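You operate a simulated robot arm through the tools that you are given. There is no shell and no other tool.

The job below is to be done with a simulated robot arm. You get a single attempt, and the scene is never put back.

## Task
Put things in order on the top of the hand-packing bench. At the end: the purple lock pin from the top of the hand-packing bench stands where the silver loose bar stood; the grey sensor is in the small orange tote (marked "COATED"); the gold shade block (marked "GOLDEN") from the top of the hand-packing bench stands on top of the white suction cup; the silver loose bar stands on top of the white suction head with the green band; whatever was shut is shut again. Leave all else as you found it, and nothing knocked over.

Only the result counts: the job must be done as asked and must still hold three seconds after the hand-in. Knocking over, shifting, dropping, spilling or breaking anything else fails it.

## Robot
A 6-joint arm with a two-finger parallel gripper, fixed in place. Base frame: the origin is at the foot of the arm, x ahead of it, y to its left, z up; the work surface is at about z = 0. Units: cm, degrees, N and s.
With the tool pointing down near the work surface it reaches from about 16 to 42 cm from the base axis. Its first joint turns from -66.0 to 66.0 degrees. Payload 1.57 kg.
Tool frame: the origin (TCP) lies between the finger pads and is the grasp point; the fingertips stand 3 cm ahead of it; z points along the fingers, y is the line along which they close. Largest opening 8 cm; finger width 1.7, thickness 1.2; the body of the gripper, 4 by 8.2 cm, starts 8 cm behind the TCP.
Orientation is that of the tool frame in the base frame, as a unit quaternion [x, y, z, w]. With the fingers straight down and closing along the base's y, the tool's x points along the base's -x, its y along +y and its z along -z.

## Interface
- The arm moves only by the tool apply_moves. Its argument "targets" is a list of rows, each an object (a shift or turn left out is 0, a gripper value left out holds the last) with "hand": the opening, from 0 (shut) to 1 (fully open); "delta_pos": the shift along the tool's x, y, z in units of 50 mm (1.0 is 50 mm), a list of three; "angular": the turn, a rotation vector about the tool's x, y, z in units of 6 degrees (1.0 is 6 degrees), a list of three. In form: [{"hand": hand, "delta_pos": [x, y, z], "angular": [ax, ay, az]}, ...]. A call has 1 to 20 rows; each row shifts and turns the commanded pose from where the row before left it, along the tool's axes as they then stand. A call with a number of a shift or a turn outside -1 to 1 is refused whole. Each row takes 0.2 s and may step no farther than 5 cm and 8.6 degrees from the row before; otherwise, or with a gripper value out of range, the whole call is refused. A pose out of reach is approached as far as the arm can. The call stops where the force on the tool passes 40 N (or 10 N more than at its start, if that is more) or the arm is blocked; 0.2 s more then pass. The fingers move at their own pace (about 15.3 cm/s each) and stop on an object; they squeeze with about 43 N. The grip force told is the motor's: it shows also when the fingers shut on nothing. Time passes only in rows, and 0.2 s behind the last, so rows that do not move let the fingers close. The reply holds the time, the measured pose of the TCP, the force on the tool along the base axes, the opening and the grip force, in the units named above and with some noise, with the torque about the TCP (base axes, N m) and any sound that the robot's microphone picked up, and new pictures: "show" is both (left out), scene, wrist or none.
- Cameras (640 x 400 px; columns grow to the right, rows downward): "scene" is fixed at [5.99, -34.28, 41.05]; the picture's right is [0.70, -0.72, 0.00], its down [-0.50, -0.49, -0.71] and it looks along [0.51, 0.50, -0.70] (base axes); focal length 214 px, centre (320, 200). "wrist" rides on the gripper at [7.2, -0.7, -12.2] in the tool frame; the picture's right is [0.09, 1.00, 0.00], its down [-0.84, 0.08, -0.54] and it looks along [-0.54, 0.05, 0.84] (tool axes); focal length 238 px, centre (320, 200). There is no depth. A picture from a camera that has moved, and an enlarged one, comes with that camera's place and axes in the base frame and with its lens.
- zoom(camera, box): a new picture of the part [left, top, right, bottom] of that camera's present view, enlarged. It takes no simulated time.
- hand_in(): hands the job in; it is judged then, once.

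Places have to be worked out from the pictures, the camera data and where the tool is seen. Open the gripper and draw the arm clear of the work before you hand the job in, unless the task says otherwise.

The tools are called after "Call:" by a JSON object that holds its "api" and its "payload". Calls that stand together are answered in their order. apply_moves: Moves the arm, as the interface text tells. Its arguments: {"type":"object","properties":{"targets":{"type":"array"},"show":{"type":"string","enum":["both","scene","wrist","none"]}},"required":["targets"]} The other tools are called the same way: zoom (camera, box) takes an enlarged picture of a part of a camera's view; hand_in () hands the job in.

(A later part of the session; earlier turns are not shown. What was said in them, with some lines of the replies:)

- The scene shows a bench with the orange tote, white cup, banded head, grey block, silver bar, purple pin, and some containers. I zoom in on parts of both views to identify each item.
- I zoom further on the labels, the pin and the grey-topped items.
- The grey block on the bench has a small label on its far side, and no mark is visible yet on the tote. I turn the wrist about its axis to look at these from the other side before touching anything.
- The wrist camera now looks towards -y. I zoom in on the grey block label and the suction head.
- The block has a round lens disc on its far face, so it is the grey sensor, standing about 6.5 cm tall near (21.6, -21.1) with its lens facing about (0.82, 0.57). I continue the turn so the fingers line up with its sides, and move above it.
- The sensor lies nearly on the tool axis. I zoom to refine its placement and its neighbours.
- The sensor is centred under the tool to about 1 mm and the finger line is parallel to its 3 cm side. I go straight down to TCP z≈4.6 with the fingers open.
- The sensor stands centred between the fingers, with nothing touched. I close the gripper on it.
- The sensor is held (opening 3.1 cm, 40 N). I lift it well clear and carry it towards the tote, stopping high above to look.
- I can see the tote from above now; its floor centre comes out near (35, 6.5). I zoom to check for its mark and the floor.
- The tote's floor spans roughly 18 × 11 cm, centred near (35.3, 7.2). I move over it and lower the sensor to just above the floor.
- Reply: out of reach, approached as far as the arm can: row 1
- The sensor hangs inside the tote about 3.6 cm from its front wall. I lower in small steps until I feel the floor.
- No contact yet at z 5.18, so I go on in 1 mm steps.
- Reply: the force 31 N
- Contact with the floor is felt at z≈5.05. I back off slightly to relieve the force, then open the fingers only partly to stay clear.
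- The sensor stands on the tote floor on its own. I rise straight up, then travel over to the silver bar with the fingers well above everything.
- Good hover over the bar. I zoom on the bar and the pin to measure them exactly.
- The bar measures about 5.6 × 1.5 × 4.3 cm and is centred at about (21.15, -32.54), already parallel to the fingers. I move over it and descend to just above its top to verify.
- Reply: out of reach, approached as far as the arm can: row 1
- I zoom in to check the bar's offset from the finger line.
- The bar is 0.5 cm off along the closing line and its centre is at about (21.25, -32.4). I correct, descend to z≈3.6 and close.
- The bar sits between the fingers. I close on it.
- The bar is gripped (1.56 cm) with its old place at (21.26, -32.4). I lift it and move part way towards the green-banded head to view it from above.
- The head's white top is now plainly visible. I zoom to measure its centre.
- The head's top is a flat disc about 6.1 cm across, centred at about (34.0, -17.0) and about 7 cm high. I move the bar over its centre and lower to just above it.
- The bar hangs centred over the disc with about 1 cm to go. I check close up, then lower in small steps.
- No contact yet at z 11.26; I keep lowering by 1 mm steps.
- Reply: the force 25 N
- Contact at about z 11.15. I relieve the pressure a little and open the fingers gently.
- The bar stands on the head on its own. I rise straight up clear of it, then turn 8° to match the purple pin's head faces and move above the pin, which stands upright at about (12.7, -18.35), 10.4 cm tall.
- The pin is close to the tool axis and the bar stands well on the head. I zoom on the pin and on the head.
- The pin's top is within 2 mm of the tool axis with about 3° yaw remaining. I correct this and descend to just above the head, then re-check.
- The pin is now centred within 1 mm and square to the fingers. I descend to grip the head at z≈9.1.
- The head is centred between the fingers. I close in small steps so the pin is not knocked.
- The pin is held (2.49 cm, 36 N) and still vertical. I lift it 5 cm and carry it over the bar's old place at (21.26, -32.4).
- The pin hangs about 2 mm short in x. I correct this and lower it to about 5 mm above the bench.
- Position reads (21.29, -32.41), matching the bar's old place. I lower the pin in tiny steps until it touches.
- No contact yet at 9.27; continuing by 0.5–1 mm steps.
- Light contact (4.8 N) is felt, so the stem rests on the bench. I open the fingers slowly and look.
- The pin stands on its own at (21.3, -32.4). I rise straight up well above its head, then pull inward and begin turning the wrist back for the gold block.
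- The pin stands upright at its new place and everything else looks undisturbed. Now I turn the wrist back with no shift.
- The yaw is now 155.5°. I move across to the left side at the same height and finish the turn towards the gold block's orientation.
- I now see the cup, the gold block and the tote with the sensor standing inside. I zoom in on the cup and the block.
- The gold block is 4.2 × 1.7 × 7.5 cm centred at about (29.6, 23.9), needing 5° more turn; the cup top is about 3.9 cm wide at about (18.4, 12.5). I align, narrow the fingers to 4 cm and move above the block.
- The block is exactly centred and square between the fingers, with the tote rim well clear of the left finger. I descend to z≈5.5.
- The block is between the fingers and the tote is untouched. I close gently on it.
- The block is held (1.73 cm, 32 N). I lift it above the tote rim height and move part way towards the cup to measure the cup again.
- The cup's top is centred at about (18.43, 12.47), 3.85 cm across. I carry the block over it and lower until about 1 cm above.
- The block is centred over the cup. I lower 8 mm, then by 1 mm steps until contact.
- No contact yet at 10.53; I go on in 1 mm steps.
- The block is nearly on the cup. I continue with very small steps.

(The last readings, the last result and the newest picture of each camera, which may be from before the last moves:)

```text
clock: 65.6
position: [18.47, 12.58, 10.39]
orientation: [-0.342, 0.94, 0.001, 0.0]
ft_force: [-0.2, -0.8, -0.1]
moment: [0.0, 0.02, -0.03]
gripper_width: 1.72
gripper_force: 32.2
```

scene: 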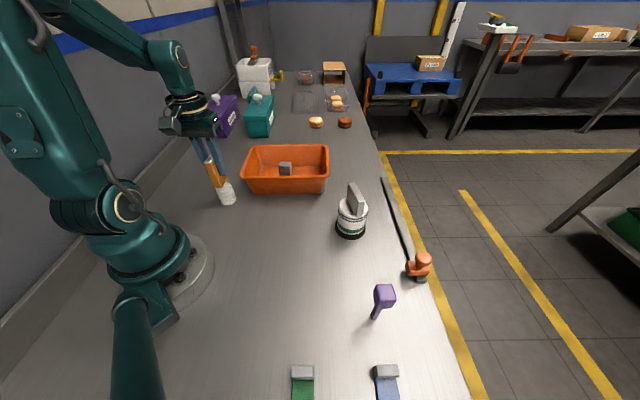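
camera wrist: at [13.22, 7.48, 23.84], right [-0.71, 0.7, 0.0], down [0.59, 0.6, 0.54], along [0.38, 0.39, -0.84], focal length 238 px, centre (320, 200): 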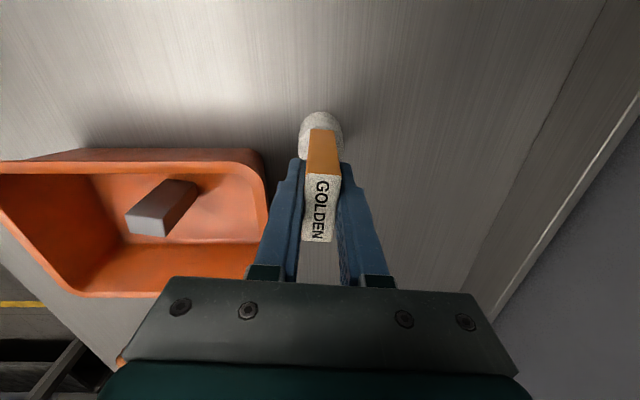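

Call:
{"api": "apply_moves", "payload": {"targets": [{"delta_pos": [0, 0, 0.015]}, {}], "show": "none"}}

```text
clock: 66.2
position: [18.39, 12.46, 10.32]
orientation: [-0.342, 0.94, -0.001, 0.001]
ft_force: [0.3, -0.5, -0.2]
moment: [-0.01, 0.03, 0.02]
gripper_width: 1.72
gripper_force: 32.2
```

Call:
{"api": "apply_moves", "payload": {"targets": [{"delta_pos": [0, 0, 0.015]}, {}], "show": "none"}}

```text
clock: 66.8
position: [18.4, 12.6, 10.16]
orientation: [-0.342, 0.94, 0.0, 0.0]
ft_force: [0.1, -0.2, -0.2]
moment: [0.01, -0.01, 0.01]
gripper_width: 1.72
gripper_force: 31.8
```

Still free at 10.16; I look closely before continuing.

Call:
{"api": "zoom", "payload": {"camera": "scene", "box": [205, 160, 250, 210]}}

Call:
{"api": "apply_moves", "payload": {"targets": [{"delta_pos": [0, 0, 0.015]}, {}], "show": "wrist"}}

```text
8.00 times, centred on (228, 185) of scene
camera zoom: at [5.99, -34.28, 41.05], right [0.7, -0.72, 0.0], down [-0.5, -0.49, -0.71], along [0.51, 0.5, -0.7], focal length 1716 px, centre (1060, 320)
```

zoom: 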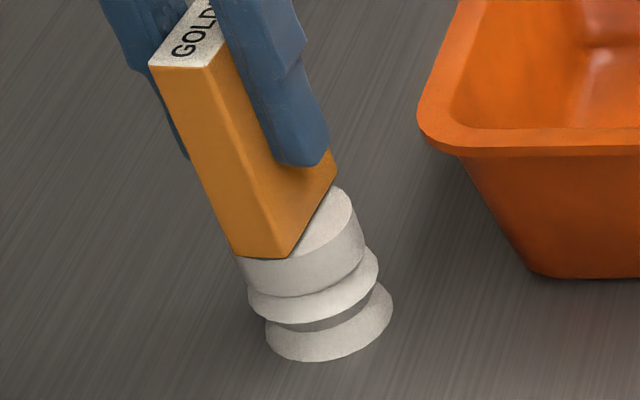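

```text
clock: 67.4
position: [18.46, 12.52, 10.26]
orientation: [-0.342, 0.94, 0.0, 0.0]
ft_force: [-1.1, 0.0, -0.6]
moment: [-0.02, -0.01, 0.01]
gripper_width: 1.73
gripper_force: 31.5
camera wrist: at [13.24, 7.48, 22.35], right [-0.71, 0.7, 0.0], down [0.59, 0.6, 0.54], along [0.38, 0.39, -0.84], focal length 238 px, centre (320, 200)
```

wrist: 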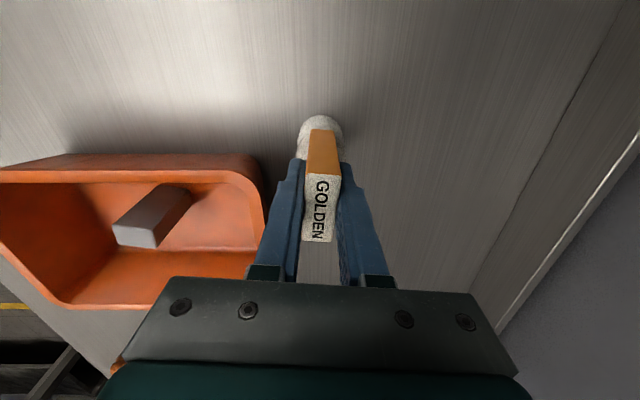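

No contact yet (commanded z about 10.1). I continue in sub-millimetre steps.

Call:
{"api": "apply_moves", "payload": {"targets": [{"delta_pos": [0, 0, 0.015]}, {}], "show": "none"}}

```text
clock: 68.0
position: [18.3, 12.5, 10.03]
orientation: [-0.342, 0.94, 0.0, 0.0]
ft_force: [0.4, -0.2, -0.8]
moment: [-0.02, 0.03, 0.0]
gripper_width: 1.75
gripper_force: 31.8
```

Call:
{"api": "apply_moves", "payload": {"targets": [{"delta_pos": [0, 0, 0.015]}, {}], "show": "none"}}

```text
clock: 68.6
position: [18.4, 12.49, 9.9]
orientation: [-0.342, 0.94, 0.0, 0.0]
ft_force: [-0.8, 0.1, -0.3]
moment: [-0.03, -0.02, 0.01]
gripper_width: 1.71
gripper_force: 32.2
```

Call:
{"api": "apply_moves", "payload": {"targets": [{"delta_pos": [0, 0, 0.015]}, {}], "show": "none"}}

Call:
{"api": "zoom", "payload": {"camera": "scene", "box": [205, 160, 250, 210]}}

Call:
{"api": "zoom", "payload": {"camera": "wrist", "box": [290, 100, 350, 180]}}

```text
clock: 69.2
position: [18.5, 12.62, 9.9]
orientation: [-0.342, 0.94, 0.0, 0.0]
ft_force: [0.4, -0.2, 5.0]
moment: [0.02, 0.04, -0.02]
gripper_width: 1.73
gripper_force: 32.1
```

```text
8.00 times, centred on (228, 185) of scene
camera zoom: at [5.99, -34.28, 41.05], right [0.7, -0.72, 0.0], down [-0.5, -0.49, -0.71], along [0.51, 0.5, -0.7], focal length 1716 px, centre (1060, 320)
```

zoom: 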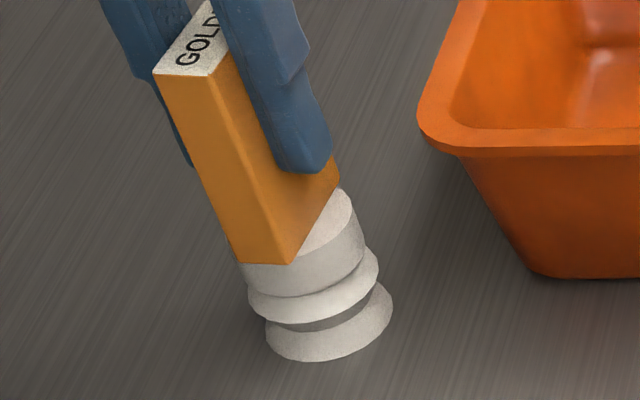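

```text
5.00 times, centred on (320, 140) of wrist
camera zoom: at [13.25, 7.5, 22.12], right [-0.71, 0.7, 0.0], down [0.59, 0.6, 0.54], along [0.38, 0.39, -0.84], focal length 1192 px, centre (320, 500)
```

zoom: 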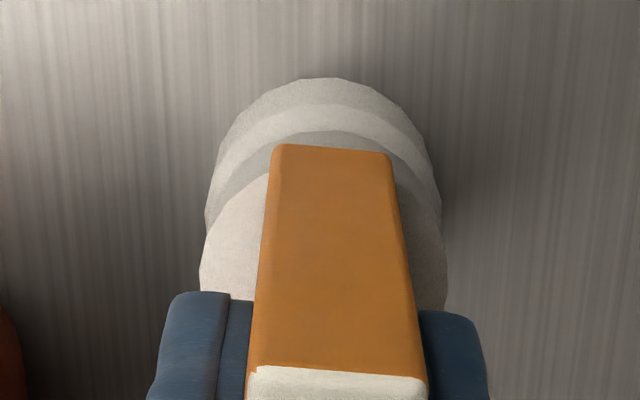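

Contact is felt (5 N) at z≈9.9 and the block is centred on the cup. I open the fingers step by step.

Call:
{"api": "apply_moves", "payload": {"targets": [{"hand": 0.25}, {"hand": 0.3}, {"hand": 0.4}, {"hand": 0.5}, {}], "show": "both"}}

Call:
{"api": "zoom", "payload": {"camera": "scene", "box": [200, 150, 260, 215]}}

```text
clock: 70.4
position: [18.35, 12.57, 9.83]
orientation: [-0.342, 0.94, -0.001, 0.0]
ft_force: [-0.3, 0.3, 0.0]
moment: [0.03, 0.0, -0.02]
gripper_width: 3.97
gripper_force: 0.1
camera wrist: at [13.24, 7.5, 22.12], right [-0.71, 0.7, 0.0], down [0.59, 0.6, 0.54], along [0.38, 0.39, -0.84], focal length 238 px, centre (320, 200)
```

scene: 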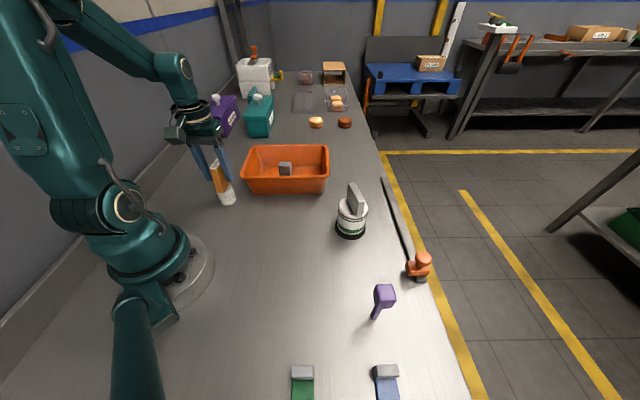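
wrist: 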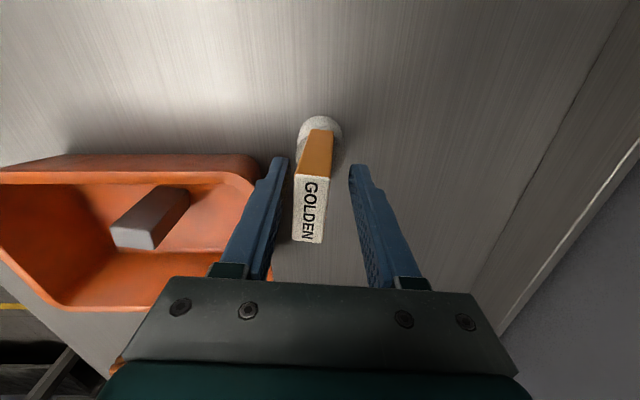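

```text
6.15 times, centred on (230, 182) of scene
camera zoom: at [5.99, -34.28, 41.05], right [0.7, -0.72, 0.0], down [-0.5, -0.49, -0.71], along [0.51, 0.5, -0.7], focal length 1320 px, centre (874, 308)
```

zoom: 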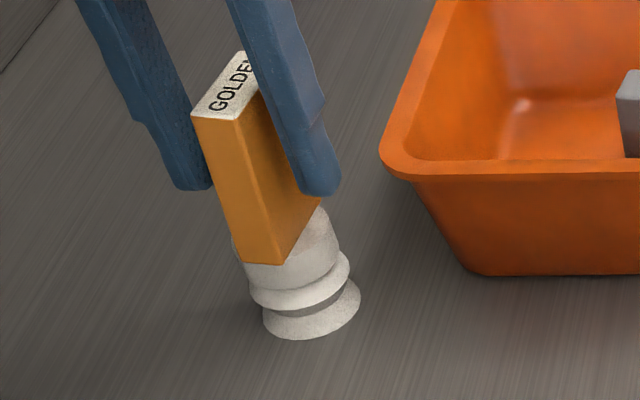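

The block seems to have leaned a little towards the tote after release. The fingers still stand on both sides as guards, so I look closely before moving.

Call:
{"api": "zoom", "payload": {"camera": "wrist", "box": [260, 100, 380, 260]}}

Call:
{"api": "zoom", "payload": {"camera": "wrist", "box": [290, 100, 350, 180]}}

Call:
{"api": "zoom", "payload": {"camera": "scene", "box": [205, 160, 250, 210]}}

```text
2.50 times, centred on (320, 180) of wrist
camera zoom: at [13.24, 7.5, 22.12], right [-0.71, 0.7, 0.0], down [0.59, 0.6, 0.54], along [0.38, 0.39, -0.84], focal length 596 px, centre (320, 250)
```

zoom: 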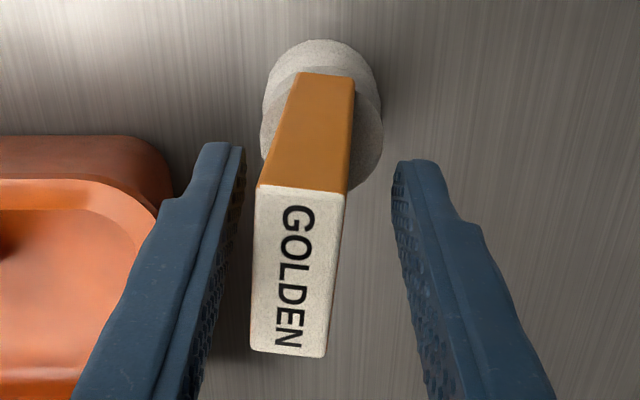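

```text
5.00 times, centred on (320, 140) of wrist
camera zoom: at [13.24, 7.5, 22.12], right [-0.71, 0.7, 0.0], down [0.59, 0.6, 0.54], along [0.38, 0.39, -0.84], focal length 1192 px, centre (320, 500)
```

zoom: 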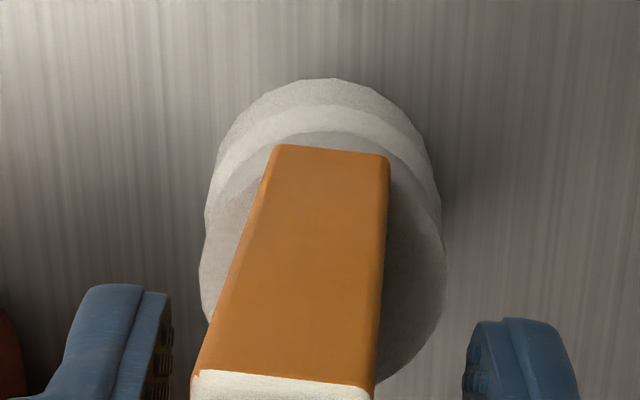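

```text
8.00 times, centred on (228, 185) of scene
camera zoom: at [5.99, -34.28, 41.05], right [0.7, -0.72, 0.0], down [-0.5, -0.49, -0.71], along [0.51, 0.5, -0.7], focal length 1716 px, centre (1060, 320)
```

zoom: 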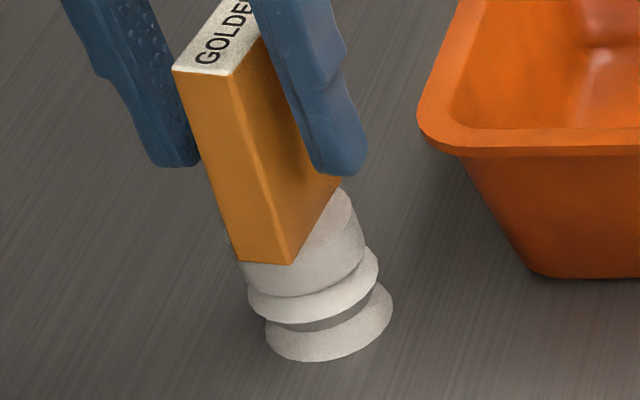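

The block leans about 3.5°, while its foot has not moved; it may be rocking after the release. I wait with the fingers as guards and look again.

Call:
{"api": "apply_moves", "payload": {"targets": [{}], "show": "both"}}

Call:
{"api": "zoom", "payload": {"camera": "wrist", "box": [260, 100, 380, 260]}}

Call:
{"api": "zoom", "payload": {"camera": "scene", "box": [205, 160, 250, 210]}}

```text
clock: 70.8
position: [18.34, 12.48, 9.95]
orientation: [-0.343, 0.939, 0.0, 0.001]
ft_force: [-0.6, -0.1, -0.3]
moment: [0.0, -0.03, 0.0]
gripper_width: 3.97
gripper_force: 0.0
camera wrist: at [13.24, 7.5, 22.12], right [-0.71, 0.7, 0.0], down [0.59, 0.6, 0.54], along [0.38, 0.39, -0.84], focal length 238 px, centre (320, 200)
```

scene: 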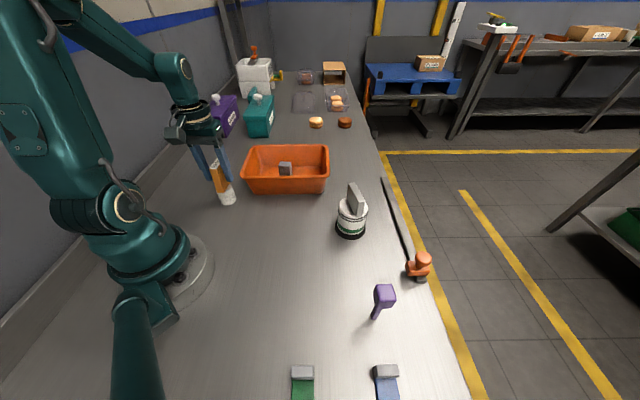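
wrist: 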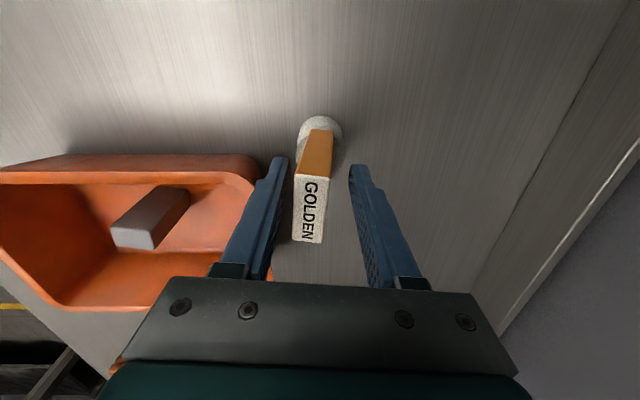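

```text
2.50 times, centred on (320, 180) of wrist
camera zoom: at [13.24, 7.5, 22.12], right [-0.71, 0.7, 0.0], down [0.59, 0.6, 0.54], along [0.38, 0.39, -0.84], focal length 596 px, centre (320, 250)
```

zoom: 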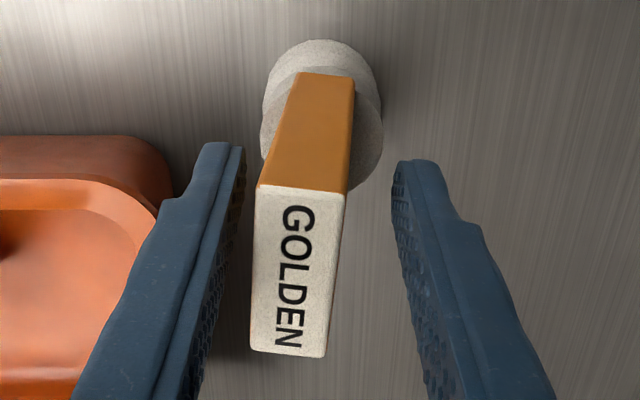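

```text
8.00 times, centred on (228, 185) of scene
camera zoom: at [5.99, -34.28, 41.05], right [0.7, -0.72, 0.0], down [-0.5, -0.49, -0.71], along [0.51, 0.5, -0.7], focal length 1716 px, centre (1060, 320)
```

zoom: 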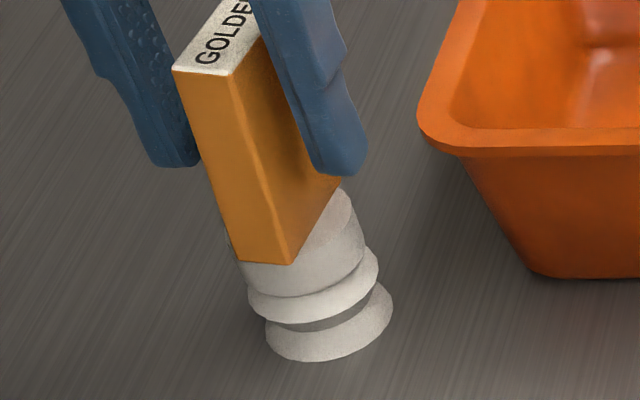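

The block is at rest, with a steady lean of about 3.5° and no contact with the fingers. I examine the contact between the block and the cup at higher magnification.

Call:
{"api": "zoom", "payload": {"camera": "scene", "box": [212, 180, 244, 208]}}

Call:
{"api": "zoom", "payload": {"camera": "wrist", "box": [290, 105, 350, 185]}}

Call:
{"api": "zoom", "payload": {"camera": "scene", "box": [200, 155, 245, 185]}}

```text
14.29 times, centred on (228, 194) of scene
camera zoom: at [5.99, -34.28, 41.05], right [0.7, -0.72, 0.0], down [-0.5, -0.49, -0.71], along [0.51, 0.5, -0.7], focal length 3064 px, centre (1634, 286)
```

zoom: 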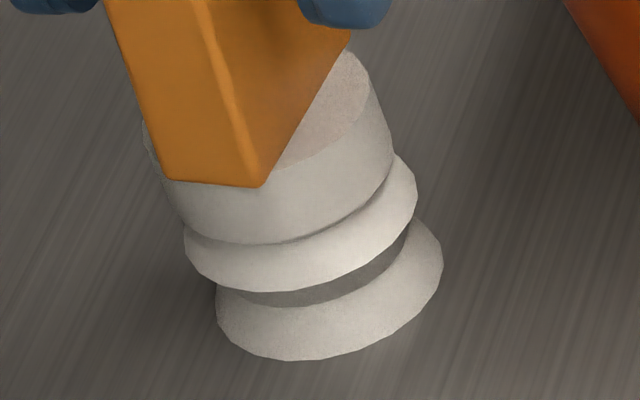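

```text
5.00 times, centred on (320, 145) of wrist
camera zoom: at [13.24, 7.5, 22.12], right [-0.71, 0.7, 0.0], down [0.59, 0.6, 0.54], along [0.38, 0.39, -0.84], focal length 1192 px, centre (320, 475)
```

zoom: 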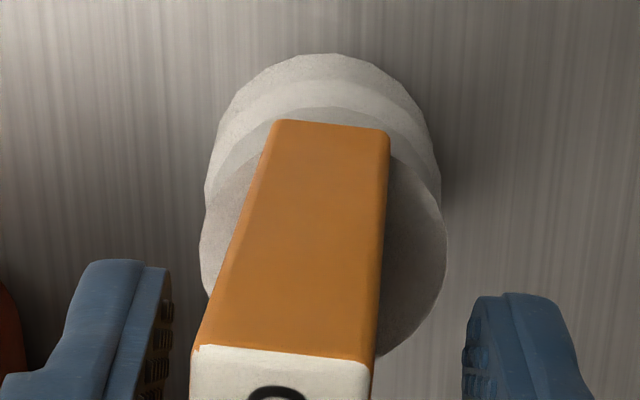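

```text
13.33 times, centred on (222, 170) of scene
camera zoom: at [5.99, -34.28, 41.05], right [0.7, -0.72, 0.0], down [-0.5, -0.49, -0.71], along [0.51, 0.5, -0.7], focal length 2860 px, centre (1620, 600)
```

zoom: 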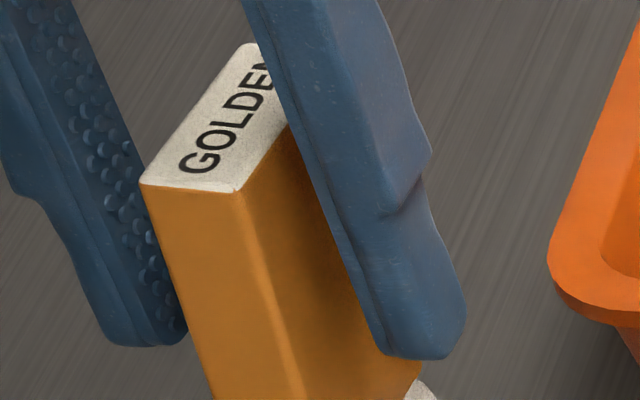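

The block rests on the cup top with a small steady lean. I wait two seconds with the fingers still as guards to test whether it creeps.

Call:
{"api": "apply_moves", "payload": {"targets": [{}, {}, {}, {}, {}, {}, {}, {}, {}, {}, {}, {}], "show": "both"}}

Call:
{"api": "zoom", "payload": {"camera": "wrist", "box": [260, 100, 380, 260]}}

Call:
{"api": "zoom", "payload": {"camera": "scene", "box": [212, 180, 244, 208]}}

```text
clock: 73.4
position: [18.53, 12.55, 9.87]
orientation: [-0.342, 0.94, 0.0, 0.0]
ft_force: [0.9, -0.3, -0.3]
moment: [0.0, 0.02, -0.01]
gripper_width: 3.99
gripper_force: 0.1
camera wrist: at [13.24, 7.5, 22.12], right [-0.71, 0.7, 0.0], down [0.59, 0.6, 0.54], along [0.38, 0.39, -0.84], focal length 238 px, centre (320, 200)
```

scene: 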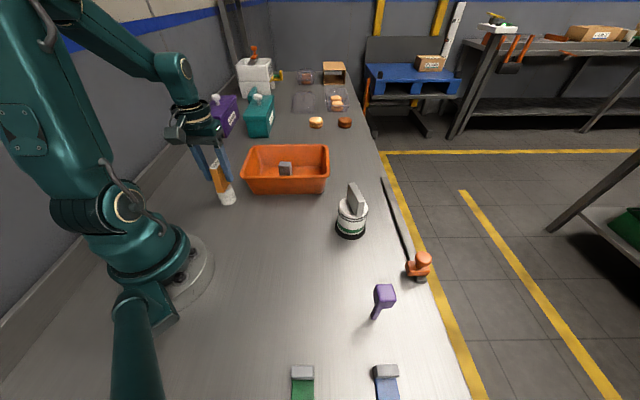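
wrist: 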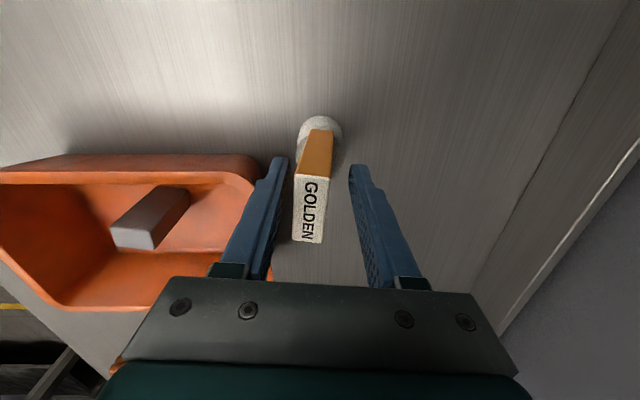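

```text
2.50 times, centred on (320, 180) of wrist
camera zoom: at [13.24, 7.5, 22.12], right [-0.71, 0.7, 0.0], down [0.59, 0.6, 0.54], along [0.38, 0.39, -0.84], focal length 596 px, centre (320, 250)
```

zoom: 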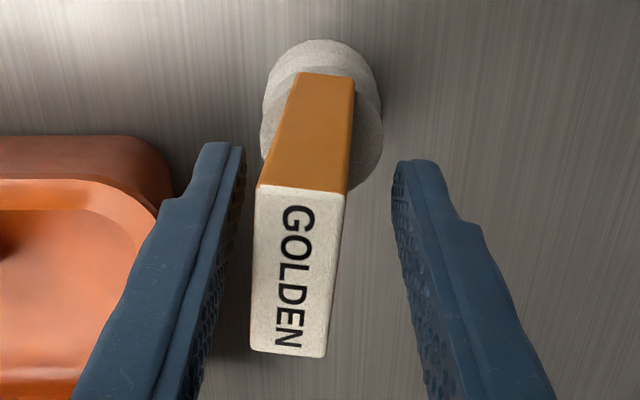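

```text
14.29 times, centred on (228, 194) of scene
camera zoom: at [5.99, -34.28, 41.05], right [0.7, -0.72, 0.0], down [-0.5, -0.49, -0.71], along [0.51, 0.5, -0.7], focal length 3064 px, centre (1634, 286)
```

zoom: 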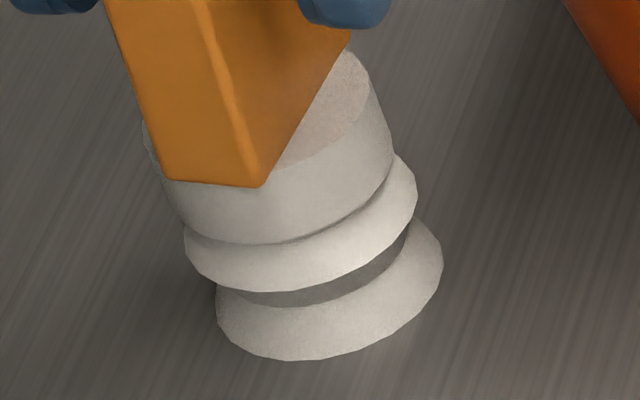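

The block has not moved at all in two seconds, so it stands stably on the cup. I rise straight up without widening the fingers (the tote rim is near), then look.

Call:
{"api": "apply_moves", "payload": {"targets": [{"delta_pos": [0, 0, -0.1]}, {"delta_pos": [0, 0, -0.3]}, {"delta_pos": [0, 0, -0.5]}, {"delta_pos": [0, 0, -0.6]}, {"delta_pos": [0, 0, -0.6]}, {}], "show": "both"}}

Call:
{"api": "zoom", "payload": {"camera": "scene", "box": [195, 140, 265, 215]}}

Call:
{"api": "zoom", "payload": {"camera": "wrist", "box": [270, 80, 370, 210]}}

```text
clock: 74.8
position: [18.38, 12.55, 20.41]
orientation: [-0.342, 0.94, 0.0, 0.0]
ft_force: [-0.3, -1.0, 0.1]
moment: [0.03, -0.01, -0.05]
gripper_width: 4.02
gripper_force: 0.0
camera wrist: at [13.18, 7.44, 32.63], right [-0.71, 0.7, 0.0], down [0.59, 0.6, 0.54], along [0.38, 0.39, -0.84], focal length 238 px, centre (320, 200)
```

scene: 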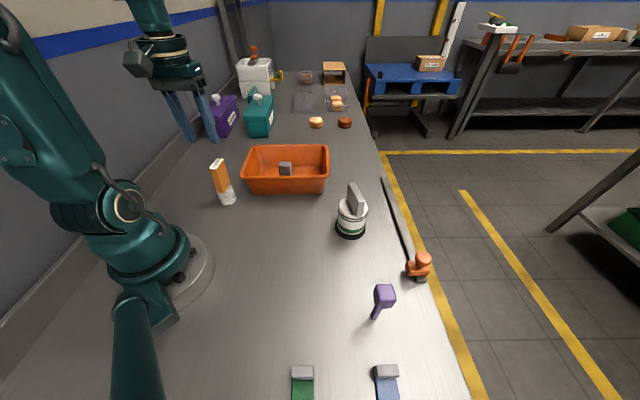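
wrist: 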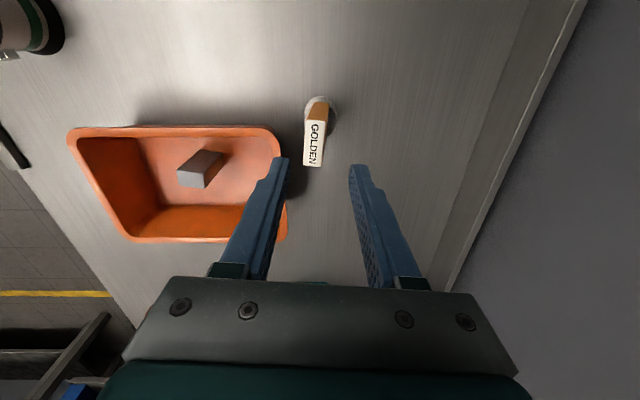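

```text
5.33 times, centred on (230, 178) of scene
camera zoom: at [5.99, -34.28, 41.05], right [0.7, -0.72, 0.0], down [-0.5, -0.49, -0.71], along [0.51, 0.5, -0.7], focal length 1144 px, centre (800, 320)
```

zoom: 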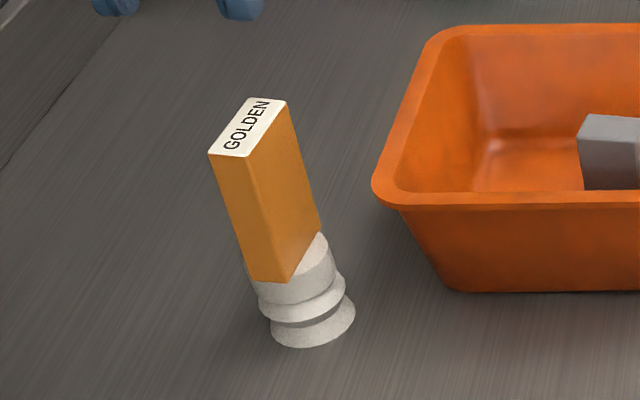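

```text
3.08 times, centred on (320, 145) of wrist
camera zoom: at [13.18, 7.44, 32.63], right [-0.71, 0.7, 0.0], down [0.59, 0.6, 0.54], along [0.38, 0.39, -0.84], focal length 733 px, centre (320, 369)
```

zoom: 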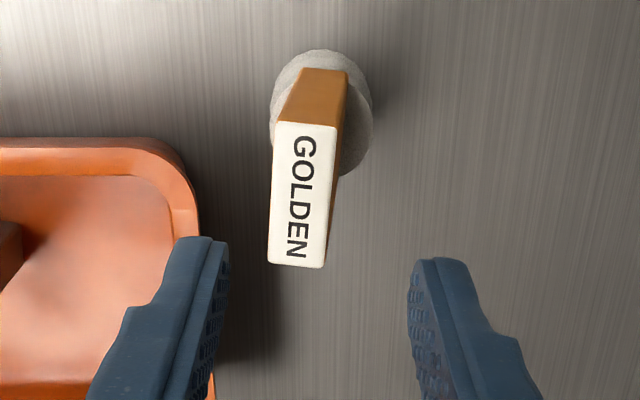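

The gold block stands free on the cup with only a slight steady lean, the sensor is in the tote, and the fingers are clear. I raise the arm, open the gripper and draw away to a neutral spot, then check everything.

Call:
{"api": "apply_moves", "payload": {"targets": [{"delta_pos": [0, 0, -0.5]}, {"delta_pos": [0, 0, -0.5]}, {"delta_pos": [0.43, -0.716, 0]}, {"delta_pos": [0.43, -0.716, 0]}, {"delta_pos": [0.43, -0.716, 0]}, {"delta_pos": [0.43, -0.716, 0]}, {"hand": 1}, {}, {}], "show": "both"}}

Call:
{"api": "zoom", "payload": {"camera": "scene", "box": [195, 140, 265, 215]}}

Call:
{"api": "zoom", "payload": {"camera": "scene", "box": [310, 170, 430, 340]}}

Call:
{"api": "zoom", "payload": {"camera": "scene", "box": [190, 60, 380, 205]}}

```text
clock: 76.8
position: [21.08, -4.09, 25.35]
orientation: [-0.342, 0.94, -0.001, 0.0]
ft_force: [-0.2, -0.2, -0.3]
moment: [0.03, 0.04, 0.0]
gripper_width: 8.01
gripper_force: 0.0
camera wrist: at [15.93, -9.06, 37.64], right [-0.71, 0.7, 0.0], down [0.59, 0.6, 0.54], along [0.38, 0.39, -0.84], focal length 238 px, centre (320, 200)
```

scene: 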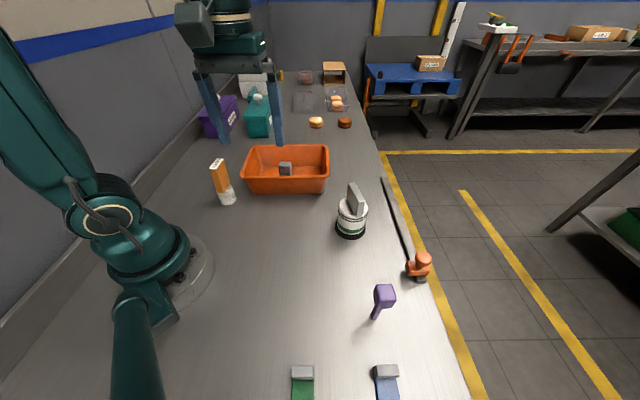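
wrist: 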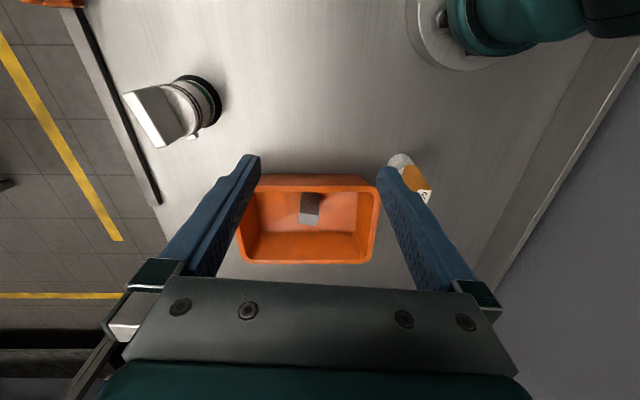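

```text
5.33 times, centred on (230, 178) of scene
camera zoom: at [5.99, -34.28, 41.05], right [0.7, -0.72, 0.0], down [-0.5, -0.49, -0.71], along [0.51, 0.5, -0.7], focal length 1144 px, centre (800, 320)
```

zoom: 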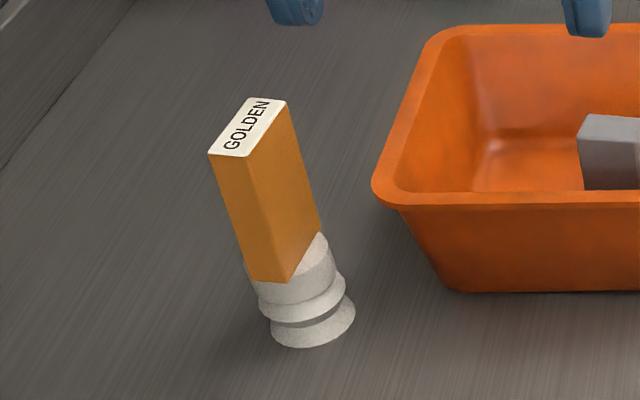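

```text
2.35 times, centred on (370, 255) of scene
camera zoom: at [5.99, -34.28, 41.05], right [0.7, -0.72, 0.0], down [-0.5, -0.49, -0.71], along [0.51, 0.5, -0.7], focal length 505 px, centre (202, 71)
```

zoom: 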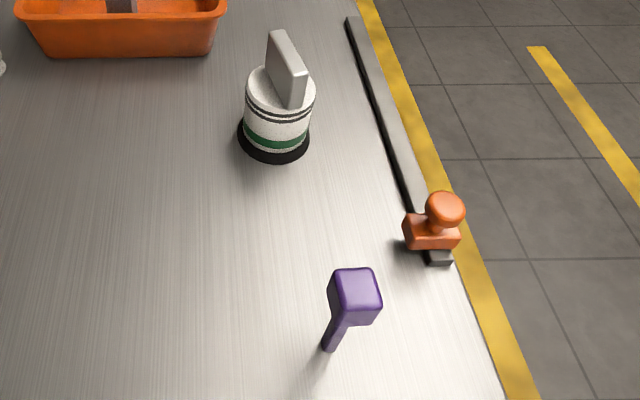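

```text
2.76 times, centred on (285, 132) of scene
camera zoom: at [5.99, -34.28, 41.05], right [0.7, -0.72, 0.0], down [-0.5, -0.49, -0.71], along [0.51, 0.5, -0.7], focal length 592 px, centre (417, 386)
```

zoom: 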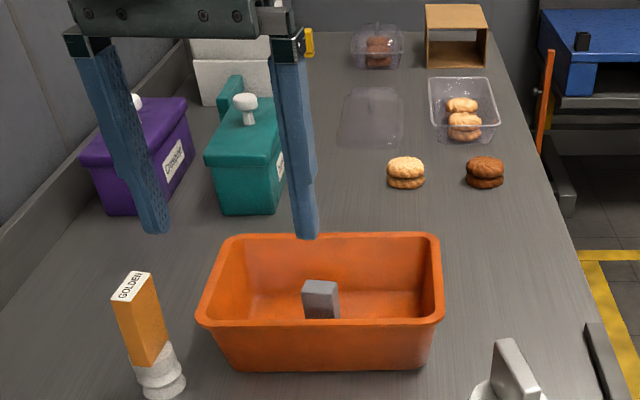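

All four items are in place and steady: the sensor stands in the orange tote, the bar on the green-banded head, the pin where the bar stood, and the gold block on the white cup. The containers are still shut, the gripper is open and the arm is clear, so I hand in.

Call:
{"api": "hand_in", "payload": {}}

```text
The job is handed in.
```

All four moves are done and the job is handed in. Every piece was standing still in the last pictures, and the result has not come back yet.

- **Purple lock pin:** it stands upright where the silver bar stood, to within about 2 mm.
- **Grey sensor:** it stands upright on the floor of the small orange tote. I never saw the "COATED" mark, but this was the only orange tote on the bench.
- **Gold block ("GOLDEN"):** it stands on top of the white suction cup with a lean of about 4°. It held that lean without change for about six seconds after I let go, four of them after the fingers were drawn clear.
- **Silver loose bar:** it stands on top of the white suction head with the green band.

I opened nothing, so the purple and teal boxes are still shut. I saw nothing else shifted or knocked over, and the arm was clear with the gripper open at hand-in.
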